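You operate a simulated robot arm through the tools that you are given. There is no shell and no other tool.

Carry out the task below with a simulated robot arm. There is one attempt and no reset: what you move stays moved.

Task
Fetch the proof card from the proofing end of the ink bench and set it on the middle of the set-up bench. Take the collar and leave it on top of the wood block. Turn the length dial to 8 m. Stack the blue ticket pad from the desk top on top of the orange ticket pad. Put the hand roller on the desk top away on the proofing end of the ink bench. Put the green pellet jar from the desk top on the round board on the middle pallet and the yellow pellet jar on top of the small brown carton there. Take the drip cup and leave it on the low table top. Any order will do. Set down upright: hand roller, pellet jar, drip cup.
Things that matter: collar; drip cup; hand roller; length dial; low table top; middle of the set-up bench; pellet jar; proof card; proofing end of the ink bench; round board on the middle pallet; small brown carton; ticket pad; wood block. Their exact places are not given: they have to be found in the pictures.

It is judged by the outcome, as a careful person would: the job done as asked, and still so three seconds after it is handed in. It fails if anything else is knocked over, pushed out of place, dropped, spilled or broken.

Robot
A 7-joint arm with a two-finger gripper on a trunk, on a base that drives. Base frame: it is fixed to the floor where the robot stands at the start and does not move with it; the origin is under the middle of the robot, x ahead of it, y to its left, z up; the surface under the hand at the start is at about z = 85. Lengths are in cm, angles in rad, forces in N, time in s.
With the tool pointing down near the work surface it reaches from about 10 to 56 cm from the robot's upright axis, wherever it stands. Its first joint turns from -2.496 to 2.496 rad. Places, roughly: collar (5x5x2 cm) [330, -170, 70]; drip cup (6x6x6 cm) [310, -1010, 80]; hand roller (7x7x8 cm) [410, -1030, 80]; length dial [220, -300, 100]; low table top [160, -980, 50]; middle of the set-up bench (26x50 cm) [-126, 26, 80]; pellet jar [375, -1000, 75]; proof card [50, 25, 75]; proofing end of the ink bench [50, 20, 80]; round board on the middle pallet [260, -760, 60]; small brown carton [400, -1025, 75]; ticket pad [375, -1000, 75]; wood block (15x6x4 cm) [180, -310, 120]. Payload 1.47 kg.
The tool frame sits at the grasp point between the pads (the TCP): z along the fingers, y along the line on which they close. The tips reach 1.6 cm beyond it. Largest opening 8.7 cm; the body of the gripper starts 5.5 cm behind the TCP.
Orientation is that of the tool frame in the base frame, as a unit quaternion [w, x, y, z]. With the fingers straight down and closing along the base's y, the tool's x points along the base's -x, its y along +y and its z along -z.

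Tools
- The arm moves only by the tool drive_tool. Its argument "targets" is a list of rows, each a list of 3 entries, a list of its own where there are three numbers: the shift along the tool's x, y, z in cm, then the turn, a rotation vector about the tool's x, y, z in rad, then the closure, from 0 (fully open) to 1 (shut). In form: [[[x, y, z], [ax, ay, az], hand], ...]. A call has 1 to 20 rows; each row shifts and turns the commanded pose from where the row before left it, along the tool's axes as they then stand. A row lasts 0.2 s, in which the tool goes at most 5 cm and 0.15 rad; a call with a longer step from one row to the next is refused whole, and so is a gripper value outside its range. Where a pose cannot be reached the arm comes as near as it can. A force on the tool above 40 N (or 10 N above the force at the start of the call, whichever is more), or a blocked arm, ends the call early, and 0.2 s more pass. Each finger travels about 4.5 cm/s and halts on what it meets, pressing with about 22 N; the grip force reading is that of the motor and also rises with nothing between the fingers. The clock runs only during rows and for 0.2 s after the last one: add rows that do not move to give the fingers time. The reply holds the time, the measured pose of the TCP, the force on the tool along the base axes, the opening and the grip force, in the units named above and with some noise, with the torque about the TCP (base axes, N m) and any sound that the robot's microphone picked up, and new pictures: "show" is both (left out), scene, wrist or none.
- Cameras (640 x 400 px; columns grow to the right, rows downward): "scene" is now at [12.67, 1.57, 156.28]; the picture's right is [0.28, -0.96, 0.00], its down [-0.88, -0.26, -0.40] and it looks along [0.39, 0.11, -0.92] (base axes); focal length 266 px, centre (320, 200). "wrist" rides on the gripper at [7.3, 1.2, -9] in the tool frame; the picture's right is [-0.16, 0.99, 0.00], its down [-0.72, -0.12, -0.68] and it looks along [-0.67, -0.11, 0.73] (tool axes); focal length 247 px, centre (320, 200).
- raise_lower(by): slides the trunk up (or, below 0, down) by that many cm; the arm and the scene camera ride with it, the base frame stays. It gives what a move gives, with no picture.
- roll_base(legs): drives the robot by 1 to 6 legs, each [ahead, left, turn to the left] in cm, cm and rad, along the robot's own axes; the way and the turn of a leg run together, so that a leg with both is an arc; at most 150 cm and 3.142 rad a leg. The arm and the cameras ride along, it lands a little off, and it stops where it bumps. It gives what a move gives, and a new picture of the scene camera.
- head_to(pan, tilt): turns the head with the scene camera to pan (to the left, within 1.501 rad either way) and tilt (down, from -0.506 to 1.204), counted from straight ahead of the robot. It gives what a move gives, and a new picture of the scene camera.
- point_at(camera, pixels): for up to 12 pixels [column, row] of the newest picture of that camera ("zoom" is the newest enlarged one), the place [x, y, z] in the base frame of the surface seen there, good to about 0.3 cm. The clock stands still meanwhile.
- enlarge(camera, box): a new picture of the part [left, top, right, bottom] of that camera's present view, enlarged. The clock stands still meanwhile.
- finish_job(): hands the job in; it is judged then, once.

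Leave the gripper open and the arm clear of the work at the hand-in unless told otherwise.

The tools are called after "Request:" as a command line: name --argument value ..., lists and objects as JSON in quotes. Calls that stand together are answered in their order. drive_tool: Moves the arm, as the interface text tells. Its arguments: {"type":"object","properties":{"targets":{"type":"array","items":{"type":"array"}},"show":{"type":"string","enum":["both","scene","wrist","none"]}},"required":["targets"]} The other tools are called the same way: raise_lower (by) slides the trunk up or down; roll_base (legs) drives the base; head_to (pan, tilt) turns the head that bears the scene camera; point_at (camera, pixels) gives the place of the surface under pixels of a picture; enlarge (camera, box) takes an enlarged picture of a part of a camera's view; finish_job () hands the job in.

At the start:

```text
clock: 0.0
position: [33.23, 27.73, 111.8]
ee_rot: [0.0, 0.0, 1.0, 0.0]
wrist_force: [-0.9, -0.4, 0.6]
moment: [0.01, -0.01, 0.01]
width: 8.68
grasp_force: 0.0
trunk travel left (down, up): [-92.5, 31.5]
robot x, y, heading: [0.33, 0.16, -0.001]
head pan, tilt: [0.288, 1.155]
```

scene: 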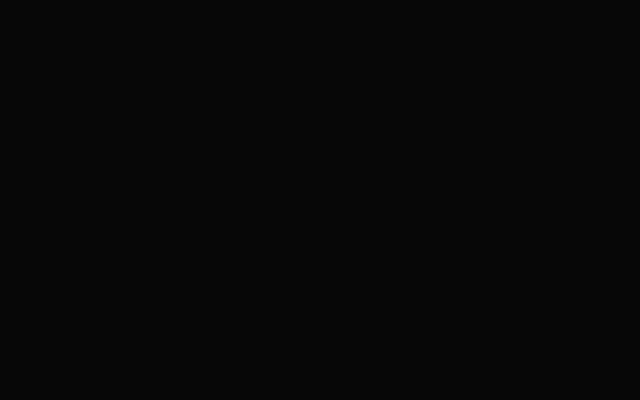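
wrist: 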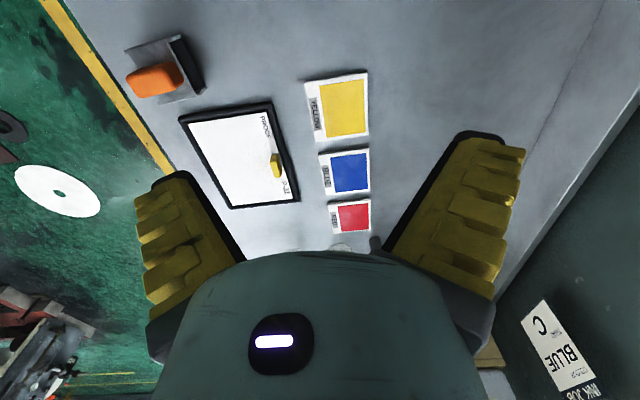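

The scene picture is black, perhaps because something blocks the camera. The wrist picture shows a bench with a framed white card, coloured cards and an orange object. I'll turn the head to see whether the scene camera works.

Request:
head_to --pan 0.3 --tilt 0.8

Request:
enlarge --camera "wrist" --box '[100, 0, 500, 250]'

```text
clock: 0.8
position: [33.16, 27.76, 111.74]
ee_rot: [0.001, 0.0, 1.0, 0.0]
wrist_force: [-0.1, 0.4, -0.2]
moment: [0.0, -0.01, 0.0]
width: 8.71
grasp_force: 0.1
trunk travel left (down, up): [-92.5, 31.5]
robot x, y, heading: [0.17, 0.03, 0.002]
head pan, tilt: [0.3, 0.799]
```

scene: 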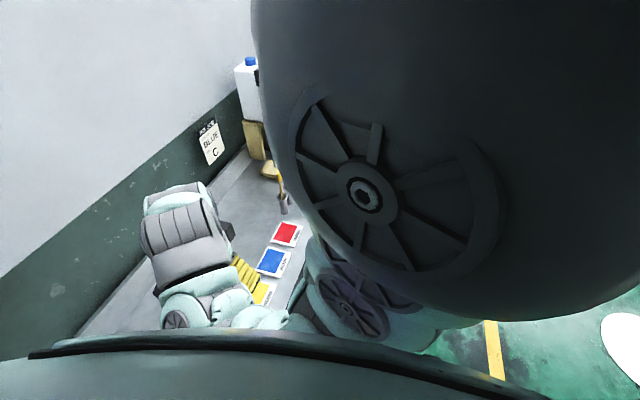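

```text
1.60 times, centred on (300, 125) of wrist
```

zoom: 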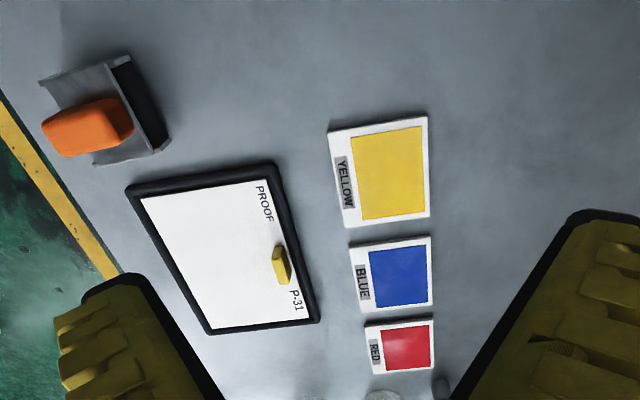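

The yellow tab on the proof card shows in the wrist view at about (276,165), with the card framed in black. I'll measure the surroundings.

Request:
point_at --camera "wrist" --pixels '[[276, 157], [277, 172], [276, 165], [183, 118], [268, 104], [297, 200], [232, 207], [230, 150], [155, 80], [350, 110], [450, 60], [350, 172]]'

Request:
head_to --pan 1.3 --tilt 0.5

Request:
head_to --pan -0.9 --tilt 0.4

```text
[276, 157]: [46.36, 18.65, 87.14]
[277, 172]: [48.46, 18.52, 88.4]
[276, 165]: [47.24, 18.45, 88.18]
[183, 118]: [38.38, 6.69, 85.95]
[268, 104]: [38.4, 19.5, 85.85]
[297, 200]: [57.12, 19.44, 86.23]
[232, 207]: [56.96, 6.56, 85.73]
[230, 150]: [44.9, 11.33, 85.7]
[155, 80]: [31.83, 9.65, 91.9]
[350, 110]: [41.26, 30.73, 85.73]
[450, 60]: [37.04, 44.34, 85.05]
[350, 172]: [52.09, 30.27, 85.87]
```

```text
clock: 2.1
position: [33.2, 27.77, 111.72]
ee_rot: [-0.001, 0.0, 1.0, 0.0]
wrist_force: [0.4, -0.1, 0.0]
moment: [-0.01, 0.0, 0.01]
width: 8.7
grasp_force: 0.1
trunk travel left (down, up): [-92.5, 31.5]
robot x, y, heading: [-0.23, -0.04, -0.0]
head pan, tilt: [1.3, 0.499]
```

scene: 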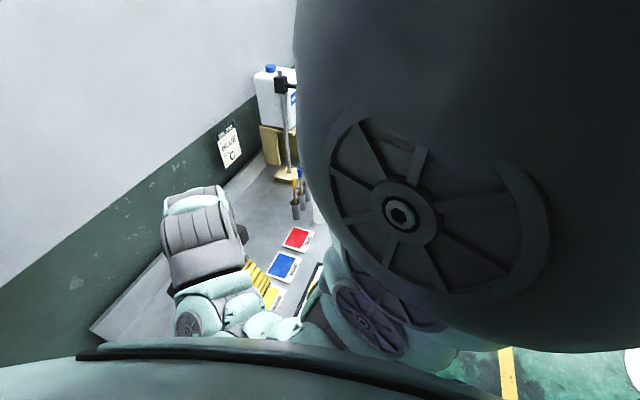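

```text
clock: 4.2
position: [33.21, 27.84, 111.81]
ee_rot: [0.0, 0.0, 1.0, 0.0]
wrist_force: [0.1, 0.8, 0.5]
moment: [0.0, 0.02, -0.01]
width: 8.7
grasp_force: 0.0
trunk travel left (down, up): [-92.5, 31.5]
robot x, y, heading: [0.2, 0.08, -0.002]
head pan, tilt: [-0.901, 0.4]
```

scene: 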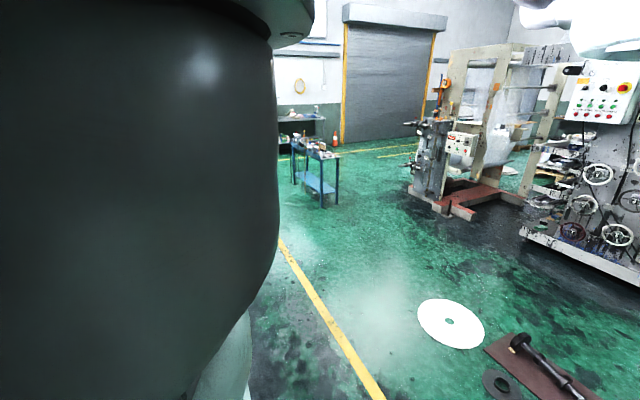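

The head view at pan −0.9 shows the room with floor items, a blue trolley and machines. I'll take fresh views to get my bearings.

Request:
enlarge --camera "scene" --box '[240, 0, 640, 250]'

Request:
point_at --camera "scene" --pixels '[[310, 150], [330, 192], [440, 320], [545, 365], [500, 385], [430, 190], [520, 230], [360, 385], [300, 85], [385, 100]]'

Request:
head_to --pan 1.45 --tilt 0.4

Request:
enlarge --camera "scene" --box '[0, 0, 640, 400]'

Request:
head_to --pan -1.5 --tilt 0.4

Request:
enlarge --camera "scene" --box '[0, 0, 640, 400]'

```text
1.60 times, centred on (440, 125) of scene
```

zoom: 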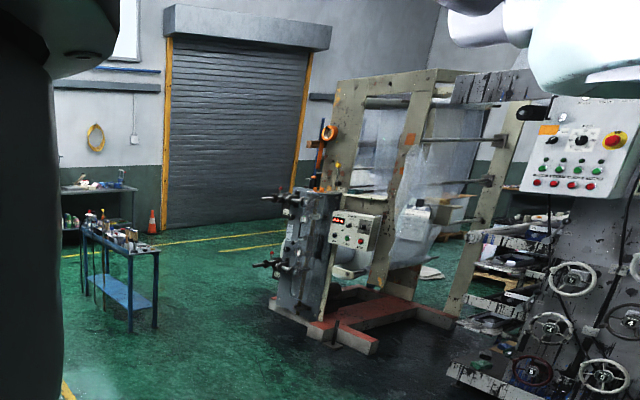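

```text
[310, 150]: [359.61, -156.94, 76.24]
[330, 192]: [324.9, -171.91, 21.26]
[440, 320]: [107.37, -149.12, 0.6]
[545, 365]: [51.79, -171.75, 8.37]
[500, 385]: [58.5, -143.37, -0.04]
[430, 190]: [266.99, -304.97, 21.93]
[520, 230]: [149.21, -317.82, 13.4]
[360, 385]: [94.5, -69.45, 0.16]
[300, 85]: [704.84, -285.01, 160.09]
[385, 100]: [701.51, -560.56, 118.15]
```

```text
clock: 6.3
position: [33.28, 27.78, 111.76]
ee_rot: [0.001, 0.0, 1.0, 0.0]
wrist_force: [0.0, 0.5, 0.4]
moment: [-0.02, 0.01, 0.0]
width: 8.7
grasp_force: 0.0
trunk travel left (down, up): [-92.5, 31.5]
robot x, y, heading: [-0.05, -0.14, -0.001]
head pan, tilt: [1.45, 0.4]
```

scene: 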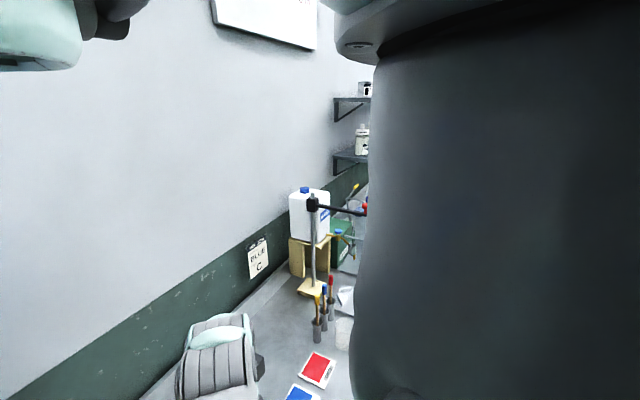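

```text
1.00 times, centred on (320, 200) of scene (not enlarged: the box is as wide or as high as the picture)
```

zoom: 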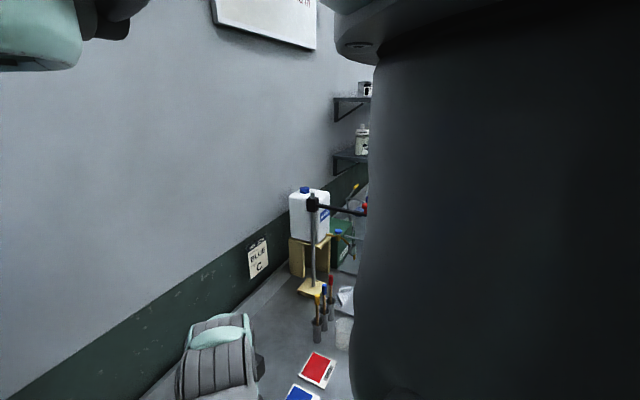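

```text
clock: 8.9
position: [33.13, 27.86, 111.79]
ee_rot: [0.0, -0.001, 1.0, 0.0]
wrist_force: [0.3, 0.4, -0.4]
moment: [-0.01, -0.04, -0.02]
width: 8.7
grasp_force: 0.1
trunk travel left (down, up): [-92.5, 31.5]
robot x, y, heading: [-0.28, 0.06, 0.006]
head pan, tilt: [-1.499, 0.4]
```

scene: 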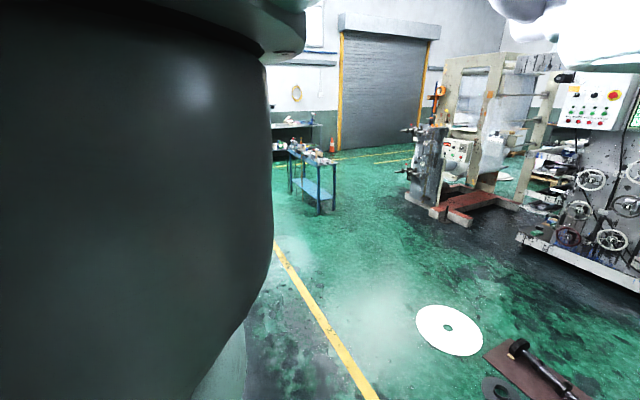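

```text
1.00 times, centred on (320, 200) of scene (not enlarged: the box is as wide or as high as the picture)
```

zoom: 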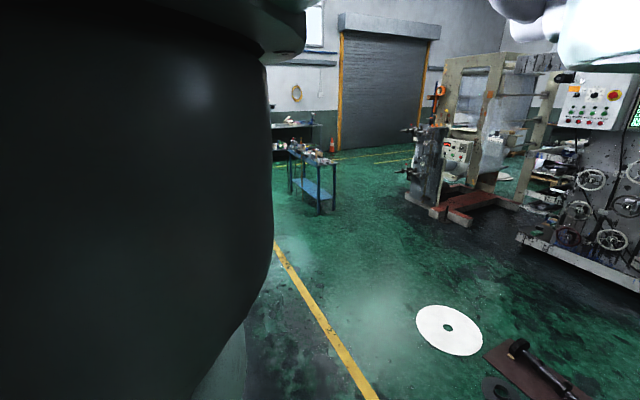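

Pan −0.9 and −1.5 give nearly the same picture, so I'll check where the camera is actually pointing.

Request:
point_at --camera "scene" --pixels '[[320, 200], [320, 390], [440, 325], [630, 200], [530, 350], [100, 200]]'

Request:
head_to --pan -1.5 --tilt 0.4

Request:
head_to --pan -0.6 --tilt 0.4

```text
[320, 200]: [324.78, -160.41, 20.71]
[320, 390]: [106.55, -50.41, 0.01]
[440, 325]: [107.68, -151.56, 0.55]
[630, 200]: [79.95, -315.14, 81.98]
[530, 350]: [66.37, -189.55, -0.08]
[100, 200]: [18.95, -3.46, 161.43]
```

```text
clock: 9.5
position: [33.12, 27.79, 111.81]
ee_rot: [0.0, 0.0, 1.0, 0.0]
wrist_force: [0.2, -0.5, 0.3]
moment: [-0.02, 0.01, 0.01]
width: 8.7
grasp_force: 0.1
trunk travel left (down, up): [-92.5, 31.5]
robot x, y, heading: [0.05, 0.08, -0.001]
head pan, tilt: [-1.499, 0.4]
```

scene: 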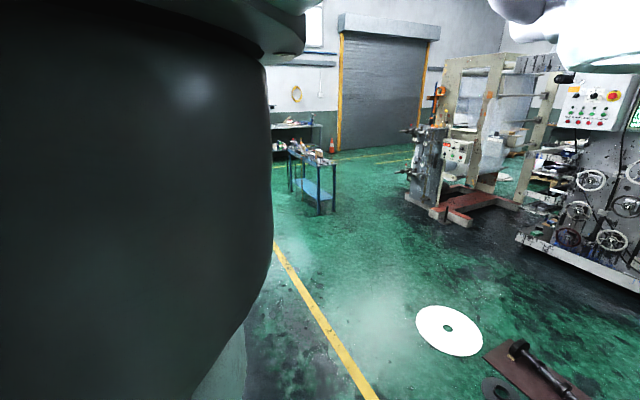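

```text
clock: 10.7
position: [33.18, 27.8, 111.85]
ee_rot: [0.0, 0.0, 1.0, 0.0]
wrist_force: [-1.1, -0.1, -0.3]
moment: [0.01, -0.01, 0.02]
width: 8.67
grasp_force: 0.0
trunk travel left (down, up): [-92.5, 31.5]
robot x, y, heading: [0.11, -0.33, 0.005]
head pan, tilt: [-0.6, 0.4]
```

scene: 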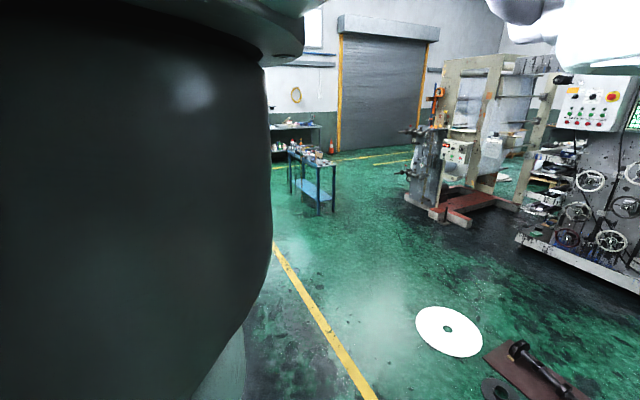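

The head's view is limited to about ±0.47 rad, because the arm's shoulder is in the way. Next I'll move the hand closer to the yellow tab on the proof card for a better look.

Request:
drive_tool --targets '[[[-4, -3.1, 3], [0, 0, 0], 0], [[-4, -3.1, 3], [0, 0, 0], 0], [[-4, -3.1, 3], [0, 0, 0], 0], [[0, 0, 0], [0, 0, 0], 0]]'

Request:
enlarge --camera "wrist" --box '[200, 60, 440, 210]'

```text
refused: row 1 steps farther than a row can; nothing moved
```

```text
2.67 times, centred on (320, 135) of wrist
```

zoom: 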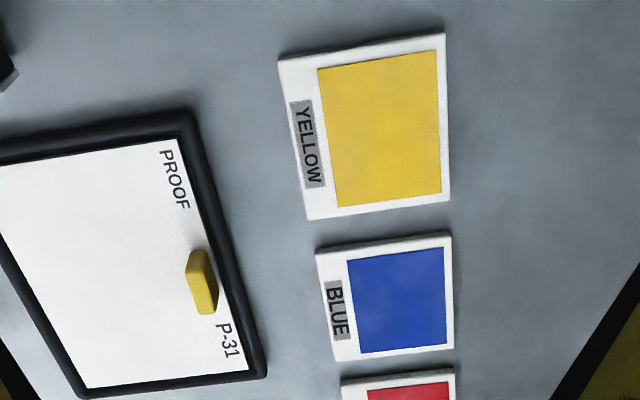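

The step was too long at 5.9 cm, so I'll use smaller steps toward a spot above the tab.

Request:
drive_tool --targets '[[[-3, -2.3, 2.5], [0, 0, 0], 0], [[-3, -2.3, 2.5], [0, 0, 0], 0], [[-3, -2.3, 2.5], [0, 0, 0], 0], [[-3, -2.3, 2.5], [0, 0, 0], 0], [[0, 0, 0], [0, 0, 0], 0]]'

Request:
enlarge --camera "wrist" --box '[200, 60, 440, 210]'

```text
clock: 11.9
position: [45.1, 18.38, 101.96]
ee_rot: [0.0, -0.001, 1.0, 0.0]
wrist_force: [-0.4, -0.2, -0.3]
moment: [0.03, -0.01, -0.05]
width: 8.69
grasp_force: 0.0
trunk travel left (down, up): [-92.5, 31.5]
robot x, y, heading: [-0.07, -0.2, 0.003]
head pan, tilt: [-0.6, 0.4]
```

scene: 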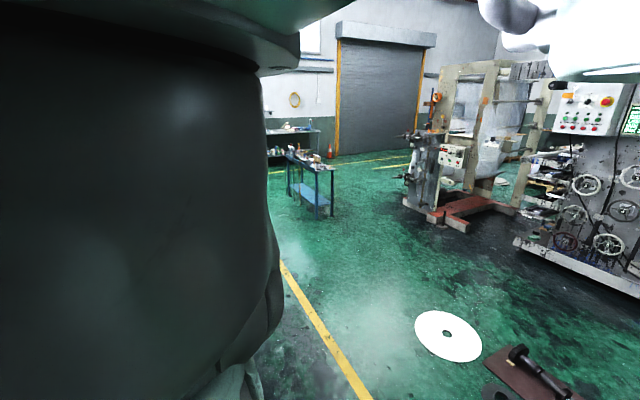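
wrist: 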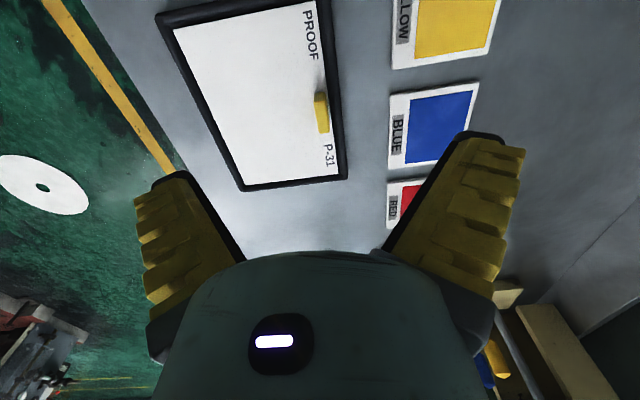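

```text
2.67 times, centred on (320, 135) of wrist
```

zoom: 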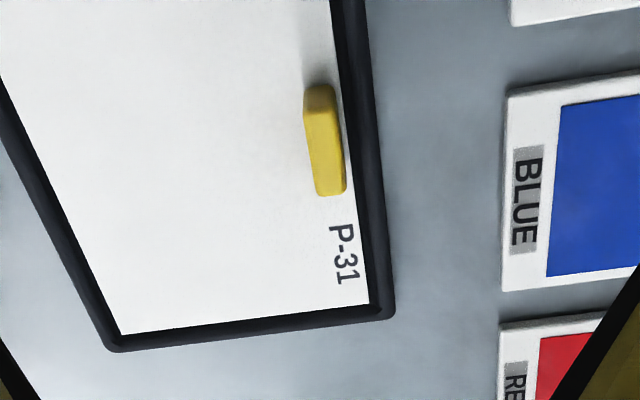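

Request:
point_at --camera "zoom" --pixels '[[318, 90], [322, 115], [327, 150], [332, 188], [341, 150], [309, 130], [250, 150], [380, 200], [420, 200], [358, 60], [385, 310]]'

```text
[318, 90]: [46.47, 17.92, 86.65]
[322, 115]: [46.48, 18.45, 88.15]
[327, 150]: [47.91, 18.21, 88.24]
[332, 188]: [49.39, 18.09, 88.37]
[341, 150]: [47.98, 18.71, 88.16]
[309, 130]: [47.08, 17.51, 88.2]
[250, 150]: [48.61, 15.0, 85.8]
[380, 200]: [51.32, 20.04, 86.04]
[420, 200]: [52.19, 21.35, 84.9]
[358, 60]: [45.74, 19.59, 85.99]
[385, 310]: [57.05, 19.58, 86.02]
```

Tab: x 46.4–49.5, y 17.5–18.7, top z 88.3; the card surface is at 85.8. I'll come down over it to TCP z ≈ 87.8, closing along y.

Request:
drive_tool --targets '[[[-1.4, -0.15, 3.5], [0, 0, 0], 0], [[-1.4, -0.15, 3.5], [0, 0, 0], 0], [[0, 0, 3], [0, 0, 0], 0], [[0, 0, 2.5], [0, 0, 0], 0], [[0, 0, 1], [0, 0, 0], 0], [[0, 0, 0], [0, 0, 0], 0]]' --show "wrist"

```text
clock: 13.3
position: [47.49, 17.78, 89.27]
ee_rot: [0.001, 0.0, 1.0, 0.0]
wrist_force: [1.5, -0.9, 0.2]
moment: [0.04, -0.01, 0.0]
width: 8.71
grasp_force: 0.0
out of reach, approached as far as the arm can: row 4, 5
trunk travel left (down, up): [-92.5, 31.5]
robot x, y, heading: [-0.06, 0.01, -0.002]
head pan, tilt: [-0.6, 0.4]
```

wrist: 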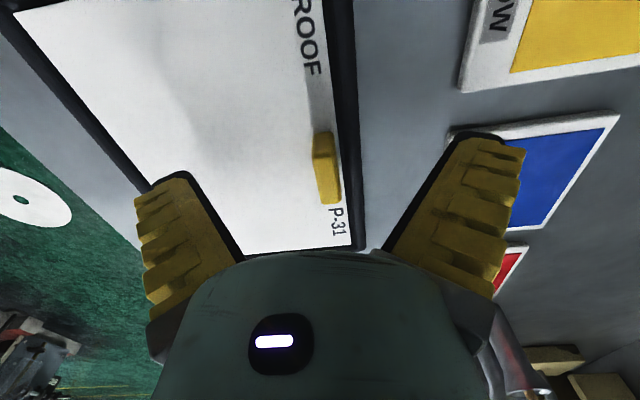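

The arm is at the low limit of its reach (z 89.27), so I'll lower the trunk by 1.4 cm.

Request:
raise_lower --by -1.4

```text
clock: 13.9
position: [47.39, 17.9, 87.97]
ee_rot: [-0.001, 0.0, 1.0, -0.001]
wrist_force: [-0.3, 0.1, -0.6]
moment: [0.01, 0.02, -0.02]
width: 8.73
grasp_force: 0.0
trunk travel left (down, up): [-91.1, 32.9]
robot x, y, heading: [-0.0, 0.04, 0.003]
head pan, tilt: [-0.6, 0.4]
```

The TCP is at (47.4, 17.9, 88.0), around the tab. Closing now.

Request:
drive_tool --targets '[[[0, 0, 0], [0, 0, 0], 1], [[0, 0, 0], [0, 0, 0], 1], [[0, 0, 0], [0, 0, 0], 1], [[0, 0, 0], [0, 0, 0], 1], [[0, 0, 0], [0, 0, 0], 1], [[0, 0, 0], [0, 0, 0], 1]]' --show "wrist"

```text
clock: 15.3
position: [47.43, 17.83, 87.97]
ee_rot: [0.001, 0.0, 1.0, 0.0]
wrist_force: [-1.2, -1.2, 6.8]
moment: [-0.03, 0.07, 0.02]
width: 0.79
grasp_force: 21.9
trunk travel left (down, up): [-91.1, 32.9]
robot x, y, heading: [-0.1, 0.13, -0.0]
head pan, tilt: [-0.6, 0.4]
```

wrist: 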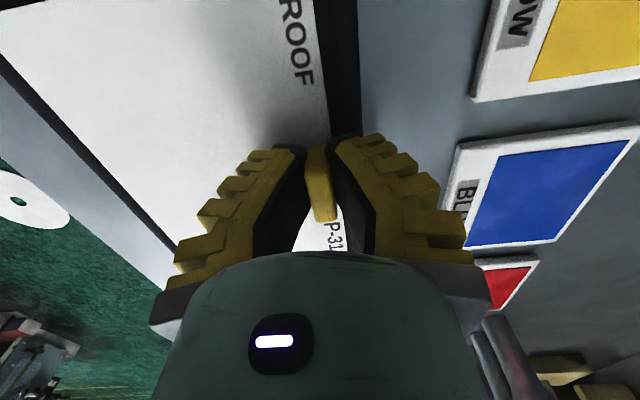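

Gripped at 0.79 cm opening with 22 N. Lifting slowly.

Request:
drive_tool --targets '[[[0, 0, -1], [0, 0, 0], 1], [[0, 0, -2], [0, 0, 0], 1], [[0, 0, -3], [0, 0, 0], 1], [[0, 0, -3], [0, 0, 0], 1], [[0, 0, -3], [0, 0, 0], 1], [[0, 0, 0], [0, 0, 0], 1]]'

```text
clock: 16.7
position: [47.34, 18.09, 99.81]
ee_rot: [0.0, -0.001, 1.0, -0.001]
wrist_force: [0.6, -0.4, 0.0]
moment: [0.03, 0.03, 0.02]
width: 0.61
grasp_force: 22.3
trunk travel left (down, up): [-91.1, 32.9]
robot x, y, heading: [0.16, 0.17, -0.0]
head pan, tilt: [-0.6, 0.4]
```

scene: 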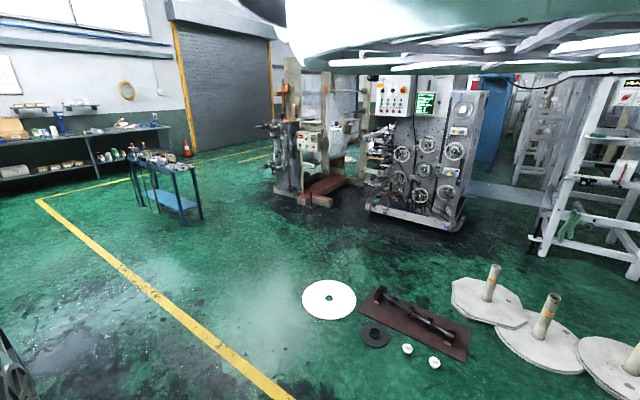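
wrist: 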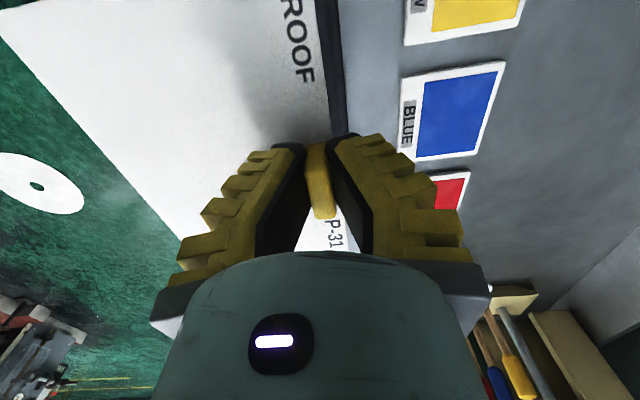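

The card is up, and the scene camera now has a clear view. I'll look to the right and behind.

Request:
head_to --pan -1.5 --tilt 0.4

Request:
head_to --pan 1.5 --tilt 0.4

Request:
head_to --pan 0.3 --tilt 0.6

```text
clock: 17.9
position: [47.42, 18.0, 99.8]
ee_rot: [0.0, 0.001, 1.0, 0.0]
wrist_force: [-0.1, -0.1, -0.1]
moment: [0.01, -0.03, -0.01]
width: 0.59
grasp_force: 21.7
trunk travel left (down, up): [-91.1, 32.9]
robot x, y, heading: [0.07, 0.18, 0.001]
head pan, tilt: [-1.499, 0.4]
```

scene: 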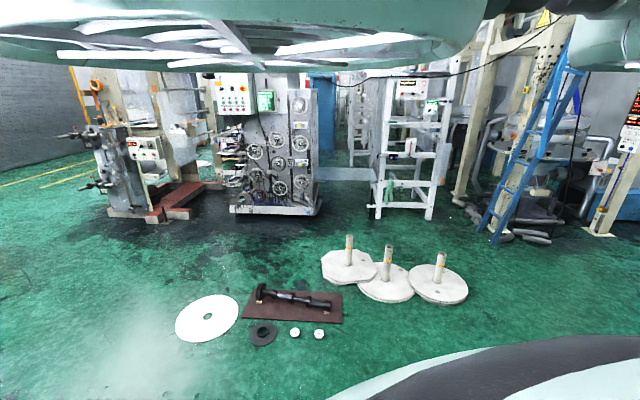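

```text
clock: 20.5
position: [47.51, 17.94, 99.71]
ee_rot: [0.0, 0.001, 1.0, 0.0]
wrist_force: [-0.4, 0.7, -0.6]
moment: [0.02, -0.02, -0.02]
width: 0.61
grasp_force: 22.4
trunk travel left (down, up): [-91.1, 32.9]
robot x, y, heading: [0.08, 0.24, 0.0]
head pan, tilt: [1.499, 0.4]
```

scene: 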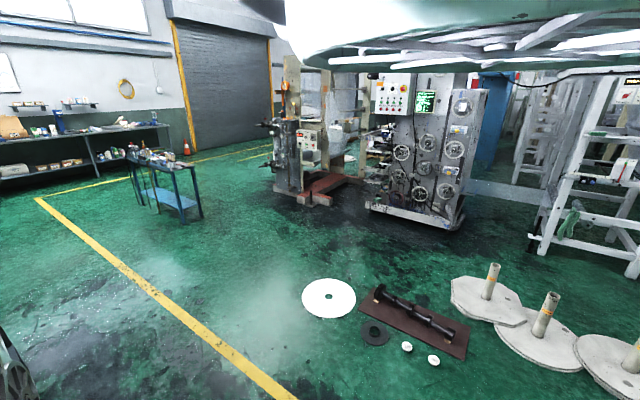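

```text
clock: 21.9
position: [47.41, 18.05, 99.7]
ee_rot: [0.001, 0.0, 1.0, 0.0]
wrist_force: [-0.3, 0.6, 0.6]
moment: [-0.01, 0.04, -0.01]
width: 0.61
grasp_force: 22.4
trunk travel left (down, up): [-91.1, 32.9]
robot x, y, heading: [0.03, -0.07, 0.002]
head pan, tilt: [0.3, 0.6]
```

scene: 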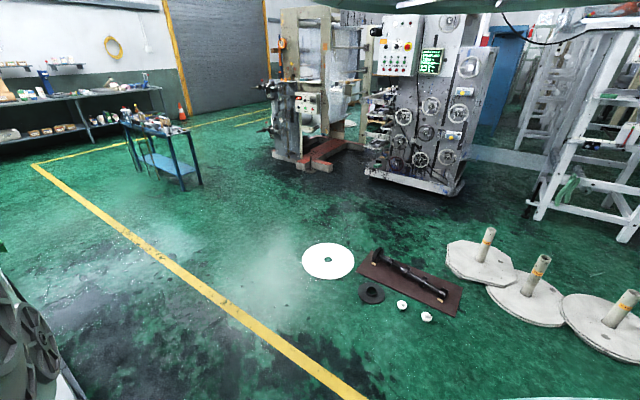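

The head is on the right side of the shoulder and can't swing past it, which is acceptable. I'll raise the card a little and turn the robot right in place, since that side is clear floor.

Request:
head_to --pan -0.8 --tilt 0.6

Request:
drive_tool --targets '[[[0, 0, -3], [0, 0, 0], 1], [[0, 0, -3], [0, 0, 0], 1], [[0, 0, 0], [0, 0, 0], 1]]' --show "none"

Request:
roll_base --legs '[[0, 0, -1.57]]'

```text
clock: 23.3
position: [47.37, 18.07, 99.71]
ee_rot: [0.0, 0.001, 1.0, 0.001]
wrist_force: [0.2, -0.1, 0.2]
moment: [0.01, -0.01, 0.0]
width: 0.58
grasp_force: 21.7
trunk travel left (down, up): [-91.1, 32.9]
robot x, y, heading: [0.25, 0.13, 0.004]
head pan, tilt: [-0.799, 0.6]
```

scene: 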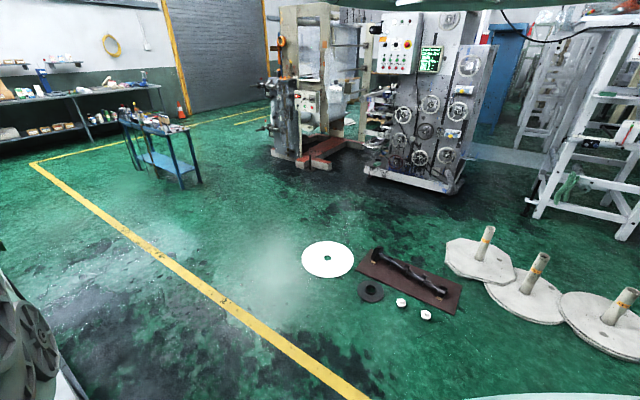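

```text
clock: 24.1
position: [49.31, 19.57, 103.1]
ee_rot: [-0.001, 0.0, 1.0, 0.0]
wrist_force: [-0.3, 0.6, -1.1]
moment: [0.03, 0.0, -0.02]
width: 0.62
grasp_force: 21.6
out of reach, approached as far as the arm can: row 1, 2
trunk travel left (down, up): [-91.1, 32.9]
robot x, y, heading: [-0.44, -0.04, -0.003]
head pan, tilt: [-0.799, 0.6]
```

```text
clock: 28.4
position: [18.05, -49.86, 103.11]
ee_rot: [0.0, 0.717, 0.697, 0.0]
wrist_force: [0.3, 1.0, -0.2]
moment: [-0.01, 0.01, 0.01]
width: 0.58
grasp_force: 21.9
trunk travel left (down, up): [-91.1, 32.9]
robot x, y, heading: [-0.04, 0.08, -1.602]
head pan, tilt: [-0.799, 0.6]
```

scene: 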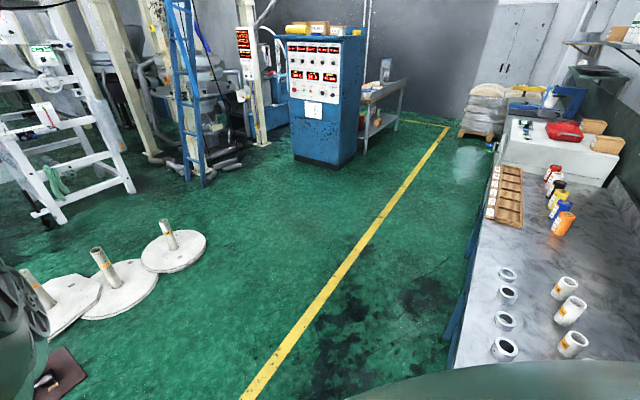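

I now face −y, and the set-up bench runs off on the right. I'll measure its edge and what stands on it.

Request:
point_at --camera "scene" --pixels '[[505, 348], [507, 320], [507, 275], [570, 345], [570, 312], [505, 195], [560, 225], [460, 340], [490, 170], [540, 290], [560, 170], [600, 360]]'

Request:
head_to --pan -1.4 --tilt 0.8

```text
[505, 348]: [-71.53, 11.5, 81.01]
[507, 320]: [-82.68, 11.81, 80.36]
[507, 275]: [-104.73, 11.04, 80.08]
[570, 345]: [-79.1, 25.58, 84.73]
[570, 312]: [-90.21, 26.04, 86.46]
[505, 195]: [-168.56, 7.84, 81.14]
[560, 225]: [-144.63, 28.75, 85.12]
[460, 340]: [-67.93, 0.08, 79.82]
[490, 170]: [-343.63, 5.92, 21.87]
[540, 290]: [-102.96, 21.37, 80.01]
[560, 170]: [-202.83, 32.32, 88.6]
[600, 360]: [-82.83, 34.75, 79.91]
```

```text
clock: 29.4
position: [18.13, -49.96, 103.11]
ee_rot: [-0.001, 0.717, 0.697, 0.001]
wrist_force: [0.0, -0.8, -0.5]
moment: [0.01, 0.02, -0.02]
width: 0.59
grasp_force: 21.7
trunk travel left (down, up): [-91.1, 32.9]
robot x, y, heading: [-0.0, -0.13, -1.6]
head pan, tilt: [-1.4, 0.799]
```

scene: 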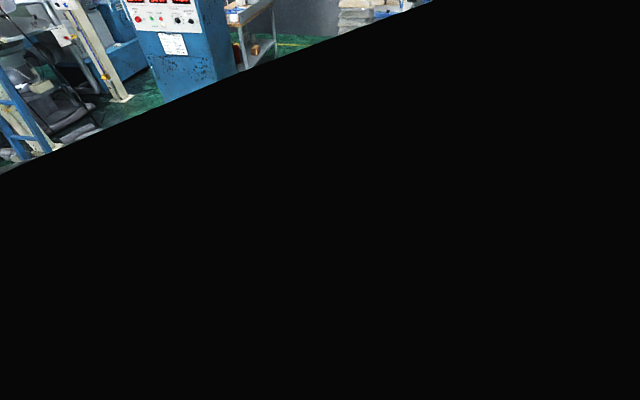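

The bench top is at z=80 with its edge near y≈0. The clear middle lies between the cups (x≈−105) and the tray and bottles (x≈−140). I'll drive to about (−112, −42), then turn toward it.

Request:
head_to --pan -1.0 --tilt 0.6

Request:
roll_base --legs '[[42, 0, 0], [0, -112, 0]]'

```text
clock: 30.2
position: [18.01, -49.86, 103.15]
ee_rot: [-0.001, 0.717, 0.697, 0.0]
wrist_force: [0.7, 0.4, 0.0]
moment: [-0.02, -0.01, -0.01]
width: 0.62
grasp_force: 22.1
trunk travel left (down, up): [-91.1, 32.9]
robot x, y, heading: [0.27, -0.19, -1.601]
head pan, tilt: [-1.0, 0.6]
```

scene: 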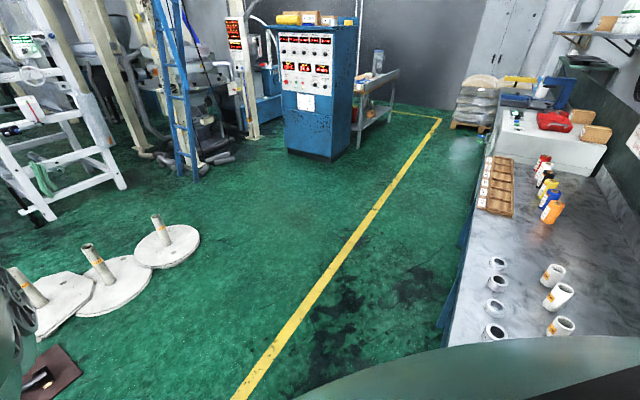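

```text
clock: 38.2
position: [-94.37, -89.97, 103.1]
ee_rot: [-0.001, 0.706, 0.709, 0.0]
wrist_force: [-0.3, -0.2, -0.8]
moment: [0.01, -0.03, 0.02]
width: 0.6
grasp_force: 21.9
trunk travel left (down, up): [-91.1, 32.9]
robot x, y, heading: [-114.21, -40.86, -1.561]
head pan, tilt: [-1.0, 0.6]
```

scene: 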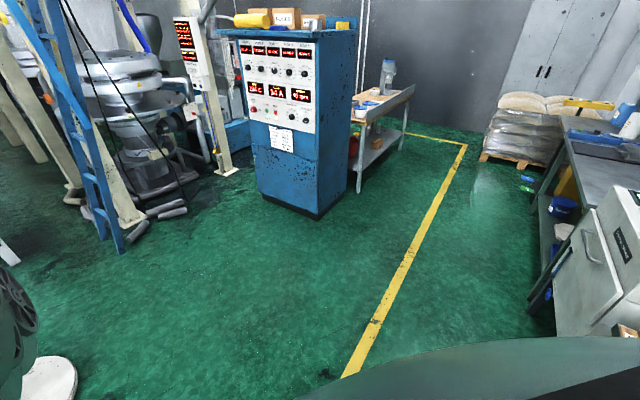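

I'm at (−114, −41) and will turn left half a turn, so the raised card sweeps over free floor and the low cups.

Request:
roll_base --legs '[[0, 0, 1.57], [0, 0, 1.56]]'

```text
clock: 46.3
position: [-135.71, 7.68, 103.14]
ee_rot: [0.001, 0.722, -0.691, 0.001]
wrist_force: [0.2, -0.4, 0.0]
moment: [0.0, -0.02, -0.03]
width: 0.6
grasp_force: 22.2
trunk travel left (down, up): [-91.1, 32.9]
robot x, y, heading: [-114.02, -40.87, 1.615]
head pan, tilt: [-1.0, 0.6]
```

scene: 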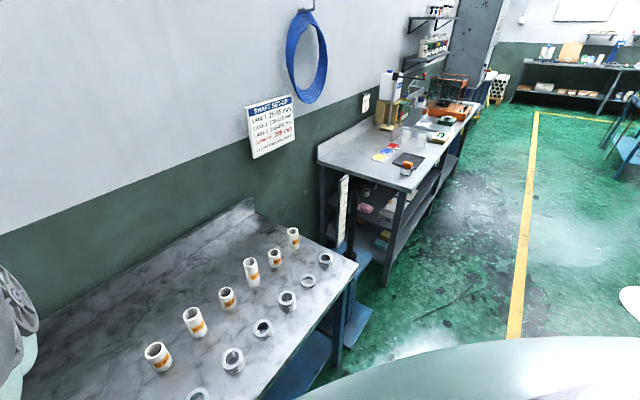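

The robot faces the bench. A wrist view will show what lies under and ahead of the card.

Request:
drive_tool --targets '[[[0, 0, 0], [0, 0, 0], 1]]' --show "wrist"

Request:
head_to --pan -0.9 --tilt 1.1

```text
clock: 46.7
position: [-135.74, 7.65, 103.05]
ee_rot: [0.0, 0.722, -0.692, 0.001]
wrist_force: [-0.2, 0.1, -0.3]
moment: [0.04, -0.01, 0.0]
width: 0.58
grasp_force: 21.6
trunk travel left (down, up): [-91.1, 32.9]
robot x, y, heading: [-114.21, -40.59, 1.618]
head pan, tilt: [-1.0, 0.6]
```

wrist: 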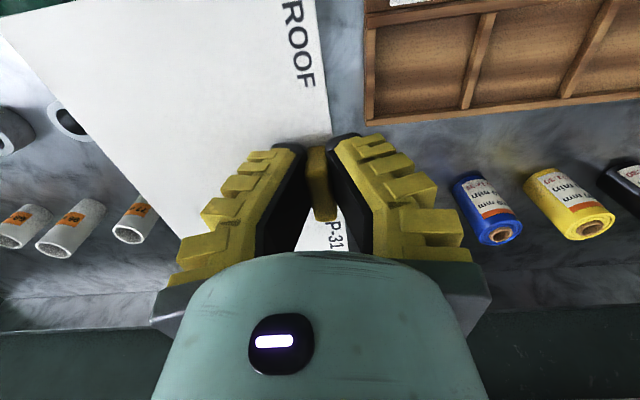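

```text
clock: 47.6
position: [-135.83, 7.64, 102.98]
ee_rot: [0.0, 0.722, -0.692, 0.001]
wrist_force: [-0.2, -0.3, -0.1]
moment: [-0.01, 0.0, 0.01]
width: 0.63
grasp_force: 21.8
trunk travel left (down, up): [-91.1, 32.9]
robot x, y, heading: [-114.35, -40.49, 1.613]
head pan, tilt: [-0.901, 1.1]
```

scene: 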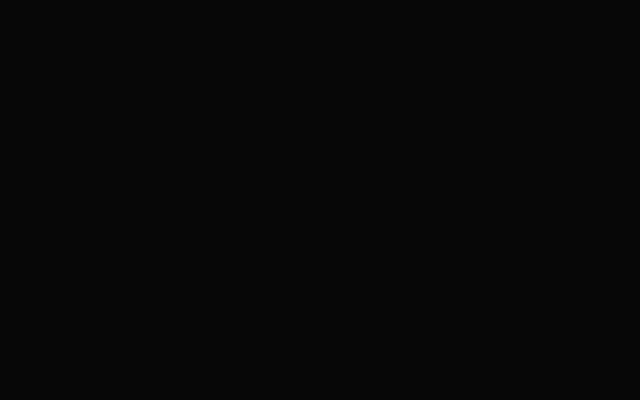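

A wooden tray and tape rolls are on the left side of the bench, the cups on the right. Measuring how far they reach.

Request:
point_at --camera "wrist" --pixels '[[370, 115], [370, 20], [470, 200], [490, 235], [590, 215], [150, 225], [90, 110], [65, 120], [340, 100], [20, 310], [560, 300]]'

Request:
head_to --pan -1.0 --tilt 0.7

```text
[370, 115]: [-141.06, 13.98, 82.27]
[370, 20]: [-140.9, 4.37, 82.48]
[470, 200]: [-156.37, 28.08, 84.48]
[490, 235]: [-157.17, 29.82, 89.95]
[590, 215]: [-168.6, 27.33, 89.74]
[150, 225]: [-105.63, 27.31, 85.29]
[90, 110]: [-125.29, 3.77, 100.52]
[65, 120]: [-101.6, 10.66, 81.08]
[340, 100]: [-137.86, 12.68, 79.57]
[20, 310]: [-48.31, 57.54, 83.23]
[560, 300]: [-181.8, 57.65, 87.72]
```

```text
clock: 48.5
position: [-135.78, 7.74, 103.1]
ee_rot: [0.0, 0.722, -0.692, 0.001]
wrist_force: [0.6, -0.3, -0.7]
moment: [-0.02, 0.08, 0.01]
width: 0.6
grasp_force: 22.4
trunk travel left (down, up): [-91.1, 32.9]
robot x, y, heading: [-113.95, -40.67, 1.616]
head pan, tilt: [-1.0, 0.7]
```

scene: 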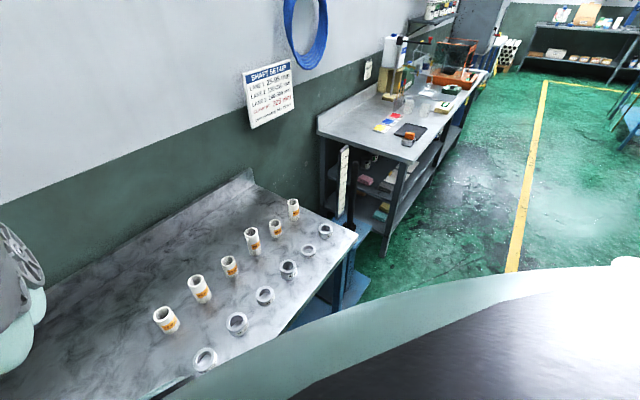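

Free space spans x −141 to −103. I'll check how close the robot stood to the ink bench at the start, since that shows how near the base may go to a bench edge.

Request:
point_at --camera "scene" --pixels '[[405, 160], [322, 135], [345, 237], [260, 175], [290, 325], [200, 370], [410, 130], [460, 85]]'

```text
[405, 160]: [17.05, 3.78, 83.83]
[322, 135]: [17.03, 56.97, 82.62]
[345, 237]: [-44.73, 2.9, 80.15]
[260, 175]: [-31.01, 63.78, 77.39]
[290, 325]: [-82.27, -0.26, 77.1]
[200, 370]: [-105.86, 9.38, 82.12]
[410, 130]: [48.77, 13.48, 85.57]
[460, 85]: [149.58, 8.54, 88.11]
```

The ink bench end is at x=17 and the robot stood at x=0, so 23 cm from the bench edge is safe. Driving to the drop position.

Request:
roll_base --legs '[[17, -3, -0.045]]'

```text
clock: 50.0
position: [-131.08, 26.11, 103.1]
ee_rot: [0.0, 0.708, -0.706, 0.002]
wrist_force: [-0.5, -0.7, 0.1]
moment: [0.0, -0.01, 0.03]
width: 0.6
grasp_force: 21.9
trunk travel left (down, up): [-91.1, 32.9]
robot x, y, heading: [-111.65, -23.11, 1.575]
head pan, tilt: [-1.0, 0.7]
```

scene: 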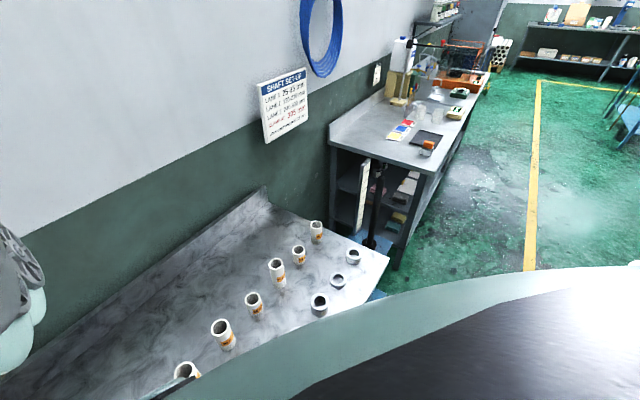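

The TCP is at (−131, 26), so the card's centre is over (−126, 26). I'll lower the trunk most of the way and look.

Request:
raise_lower --by -14

Request:
drive_tool --targets '[[[0, 0, 0], [0, 0, 0], 1]]' --show "wrist"

```text
clock: 51.7
position: [-131.14, 26.12, 89.13]
ee_rot: [0.0, 0.708, -0.706, 0.001]
wrist_force: [-0.7, -0.1, -0.1]
moment: [-0.01, 0.02, 0.02]
width: 0.59
grasp_force: 21.8
trunk travel left (down, up): [-77.1, 46.9]
robot x, y, heading: [-111.6, -23.17, 1.574]
head pan, tilt: [-1.0, 0.7]
```

```text
clock: 52.1
position: [-131.13, 26.12, 89.14]
ee_rot: [0.0, 0.708, -0.707, 0.001]
wrist_force: [-0.7, 0.2, 0.1]
moment: [0.0, 0.02, -0.04]
width: 0.6
grasp_force: 22.3
trunk travel left (down, up): [-77.1, 46.9]
robot x, y, heading: [-111.8, -23.01, 1.575]
head pan, tilt: [-1.0, 0.7]
```

wrist: 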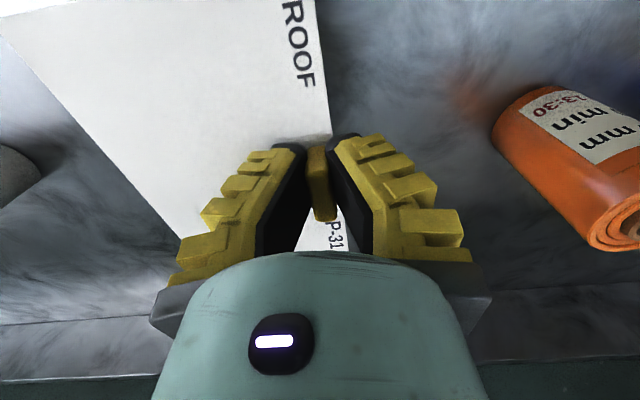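

Clear of the orange roll. Lowering the last 6 cm in small steps and watching the force.

Request:
drive_tool --targets '[[[0, 0, 2], [0, 0, 0], 1], [[0, 0, 2], [0, 0, 0], 1], [[0, 0, 1], [0, 0, 0], 1], [[0, 0, 0.6], [0, 0, 0], 1], [[0, 0, 0.3], [0, 0, 0], 1], [[0, 0, 0], [0, 0, 0], 1]]' --show "wrist"

```text
clock: 53.5
position: [-131.04, 26.08, 83.17]
ee_rot: [-0.001, 0.708, -0.706, 0.002]
wrist_force: [0.6, 0.6, -0.2]
moment: [-0.03, -0.02, -0.03]
width: 0.58
grasp_force: 21.7
trunk travel left (down, up): [-77.1, 46.9]
robot x, y, heading: [-111.39, -22.97, 1.574]
head pan, tilt: [-1.0, 0.7]
```

wrist: 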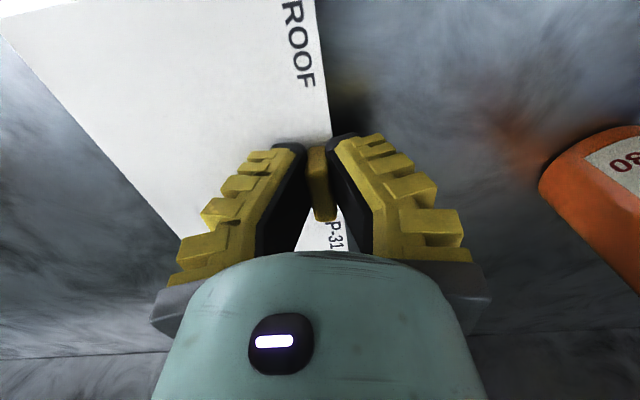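

Almost down, at TCP z 83.2. A few tenths more until contact.

Request:
drive_tool --targets '[[[0, 0, 0.2], [0, 0, 0], 1], [[0, 0, 0.2], [0, 0, 0], 1], [[0, 0, 0], [0, 0, 0], 1]]' --show "none"

```text
clock: 54.3
position: [-131.03, 26.04, 82.77]
ee_rot: [-0.001, 0.708, -0.706, 0.002]
wrist_force: [0.3, 0.8, 0.1]
moment: [0.01, 0.03, 0.07]
width: 0.61
grasp_force: 21.7
trunk travel left (down, up): [-77.1, 46.9]
robot x, y, heading: [-111.53, -23.03, 1.568]
head pan, tilt: [-1.0, 0.7]
```

Request:
drive_tool --targets '[[[0, 0, 0.2], [0, 0, 0], 1], [[0, 0, 0.2], [0, 0, 0], 1], [[0, 0, 0], [0, 0, 0], 1]]' --show "wrist"

Request:
point_at --camera "wrist" --pixels '[[200, 100], [300, 80], [400, 80], [100, 200], [310, 235], [60, 60]]'

```text
clock: 55.1
position: [-131.2, 26.04, 82.35]
ee_rot: [-0.001, 0.708, -0.706, 0.002]
wrist_force: [1.7, -1.0, 4.7]
moment: [0.44, 0.0, -0.09]
width: 0.71
grasp_force: 21.2
trunk travel left (down, up): [-77.1, 46.9]
robot x, y, heading: [-111.63, -23.15, 1.574]
head pan, tilt: [-1.0, 0.7]
```

wrist: 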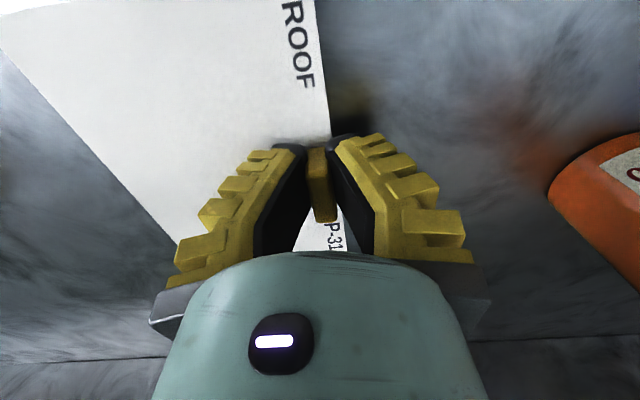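

```text
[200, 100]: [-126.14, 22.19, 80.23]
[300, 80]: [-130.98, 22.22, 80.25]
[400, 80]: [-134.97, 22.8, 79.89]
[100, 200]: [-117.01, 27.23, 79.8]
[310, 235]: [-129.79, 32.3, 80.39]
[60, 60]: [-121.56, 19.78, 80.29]
```

Contact, 4.7 N, and the card lies flat on the bench. Opening and rising.

Request:
drive_tool --targets '[[[0, 0, 0], [0, 0, 0], 0.5], [[0, 0, 0], [0, 0, 0], 0.3], [[0, 0, 0], [0, 0, 0], 0.3], [[0, 0, 0], [0, 0, 0], 0.3], [[0, 0, -1], [0, 0, 0], 0.3], [[0, 0, -3], [0, 0, 0], 0.3], [[0, 0, -4], [0, 0, 0], 0.3], [[0, 0, -4], [0, 0, 0], 0.3], [[0, 0, -4], [0, 0, 0], 0.3], [[0, 0, 0], [0, 0, 0], 0.3]]'

```text
clock: 57.3
position: [-134.76, 28.58, 93.99]
ee_rot: [0.002, 0.709, -0.706, 0.001]
wrist_force: [-0.5, -0.8, 0.2]
moment: [-0.03, -0.02, 0.04]
width: 6.52
grasp_force: 3.3
out of reach, approached as far as the arm can: row 7, 8, 9
trunk travel left (down, up): [-77.1, 46.9]
robot x, y, heading: [-111.3, -23.49, 1.575]
head pan, tilt: [-1.0, 0.7]
```

scene: 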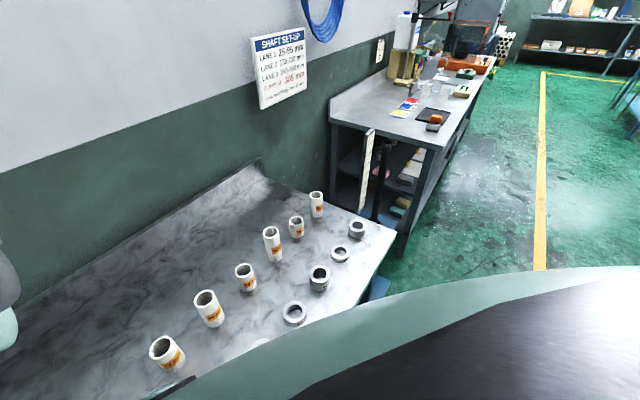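
wrist: 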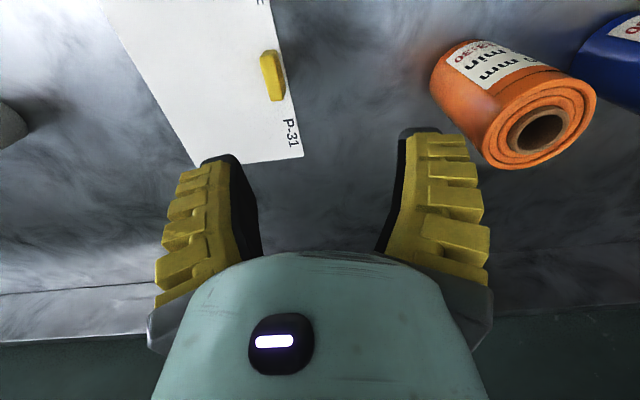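

Done. The white card lies on the bench; its black tray stayed on the ink bench. I'll check the card's place and raise the trunk away.

Request:
point_at --camera "wrist" --pixels '[[300, 153], [200, 163], [105, 15], [268, 10], [273, 90], [470, 160], [440, 60]]'

Request:
raise_lower --by 16

```text
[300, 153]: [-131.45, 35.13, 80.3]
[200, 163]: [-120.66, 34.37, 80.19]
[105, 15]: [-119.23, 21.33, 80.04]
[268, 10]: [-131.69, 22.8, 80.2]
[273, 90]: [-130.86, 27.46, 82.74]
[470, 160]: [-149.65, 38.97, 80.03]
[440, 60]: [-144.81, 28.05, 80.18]
```

```text
clock: 59.1
position: [-134.71, 28.53, 110.12]
ee_rot: [0.0, 0.708, -0.706, 0.001]
wrist_force: [0.1, 0.2, 0.1]
moment: [0.04, 0.0, -0.01]
width: 6.55
grasp_force: 3.3
trunk travel left (down, up): [-93.1, 30.9]
robot x, y, heading: [-111.67, -23.0, 1.573]
head pan, tilt: [-1.0, 0.7]
```

The card is centred at about (−126, 26), lying flat. Now I'll back off, tuck the arm in a little, and drive toward the blue trolley with the collar along y≈−55.

Request:
roll_base --legs '[[-32, 0, 0], [0, 0, -1.57]]'

Request:
drive_tool --targets '[[[4, -3, 0], [0, 0, 0], 0], [[4, -3, 0], [0, 0, 0], 0], [[4, -3, 0], [0, 0, 0], 0], [[4, -3, 0], [0, 0, 0], 0], [[0, 0, 0], [0, 0, 0], 0]]'

```text
clock: 65.2
position: [-58.88, -35.31, 110.06]
ee_rot: [-0.001, 0.015, 1.0, 0.0]
wrist_force: [-0.1, 0.3, 0.1]
moment: [0.0, 0.01, 0.01]
width: 6.55
grasp_force: 3.2
trunk travel left (down, up): [-93.1, 30.9]
robot x, y, heading: [-111.6, -56.79, -0.028]
head pan, tilt: [-1.0, 0.7]
```

scene: 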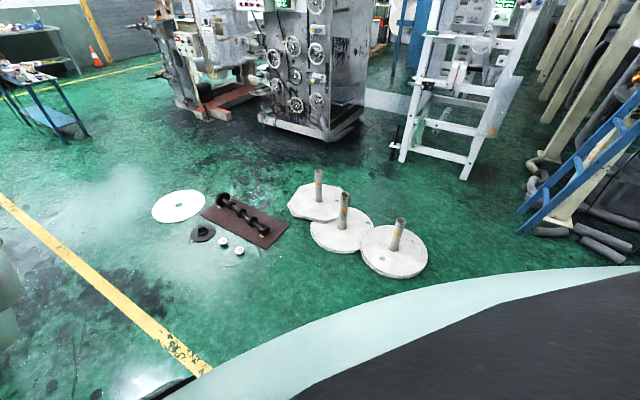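

```text
clock: 66.4
position: [-58.9, -35.35, 110.02]
ee_rot: [-0.001, 0.015, 1.0, 0.0]
wrist_force: [0.0, 0.2, -0.7]
moment: [-0.02, 0.0, 0.0]
width: 8.72
grasp_force: 0.0
out of reach, approached as far as the arm can: row 1, 2, 3, 4
trunk travel left (down, up): [-93.1, 30.9]
robot x, y, heading: [-111.35, -56.65, -0.029]
head pan, tilt: [-1.0, 0.7]
```

scene: 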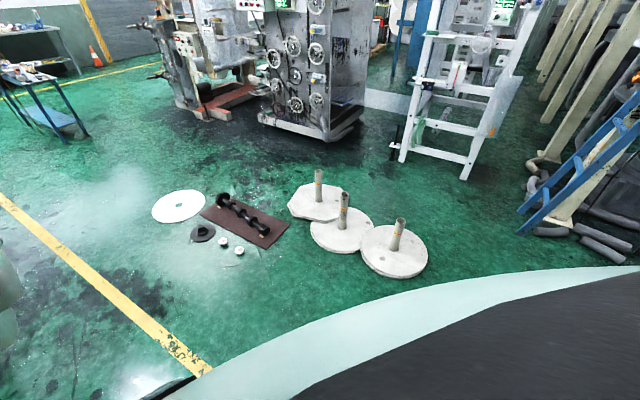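
wrist: 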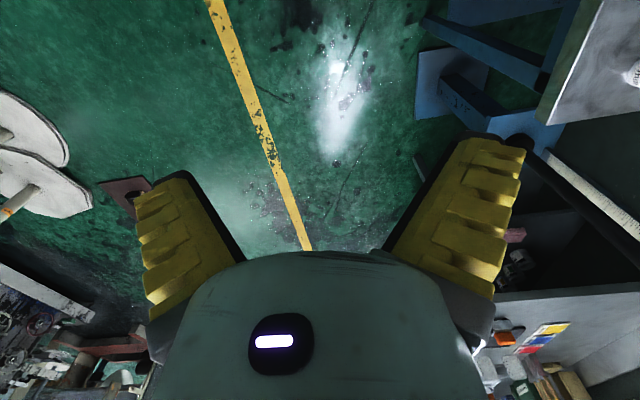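

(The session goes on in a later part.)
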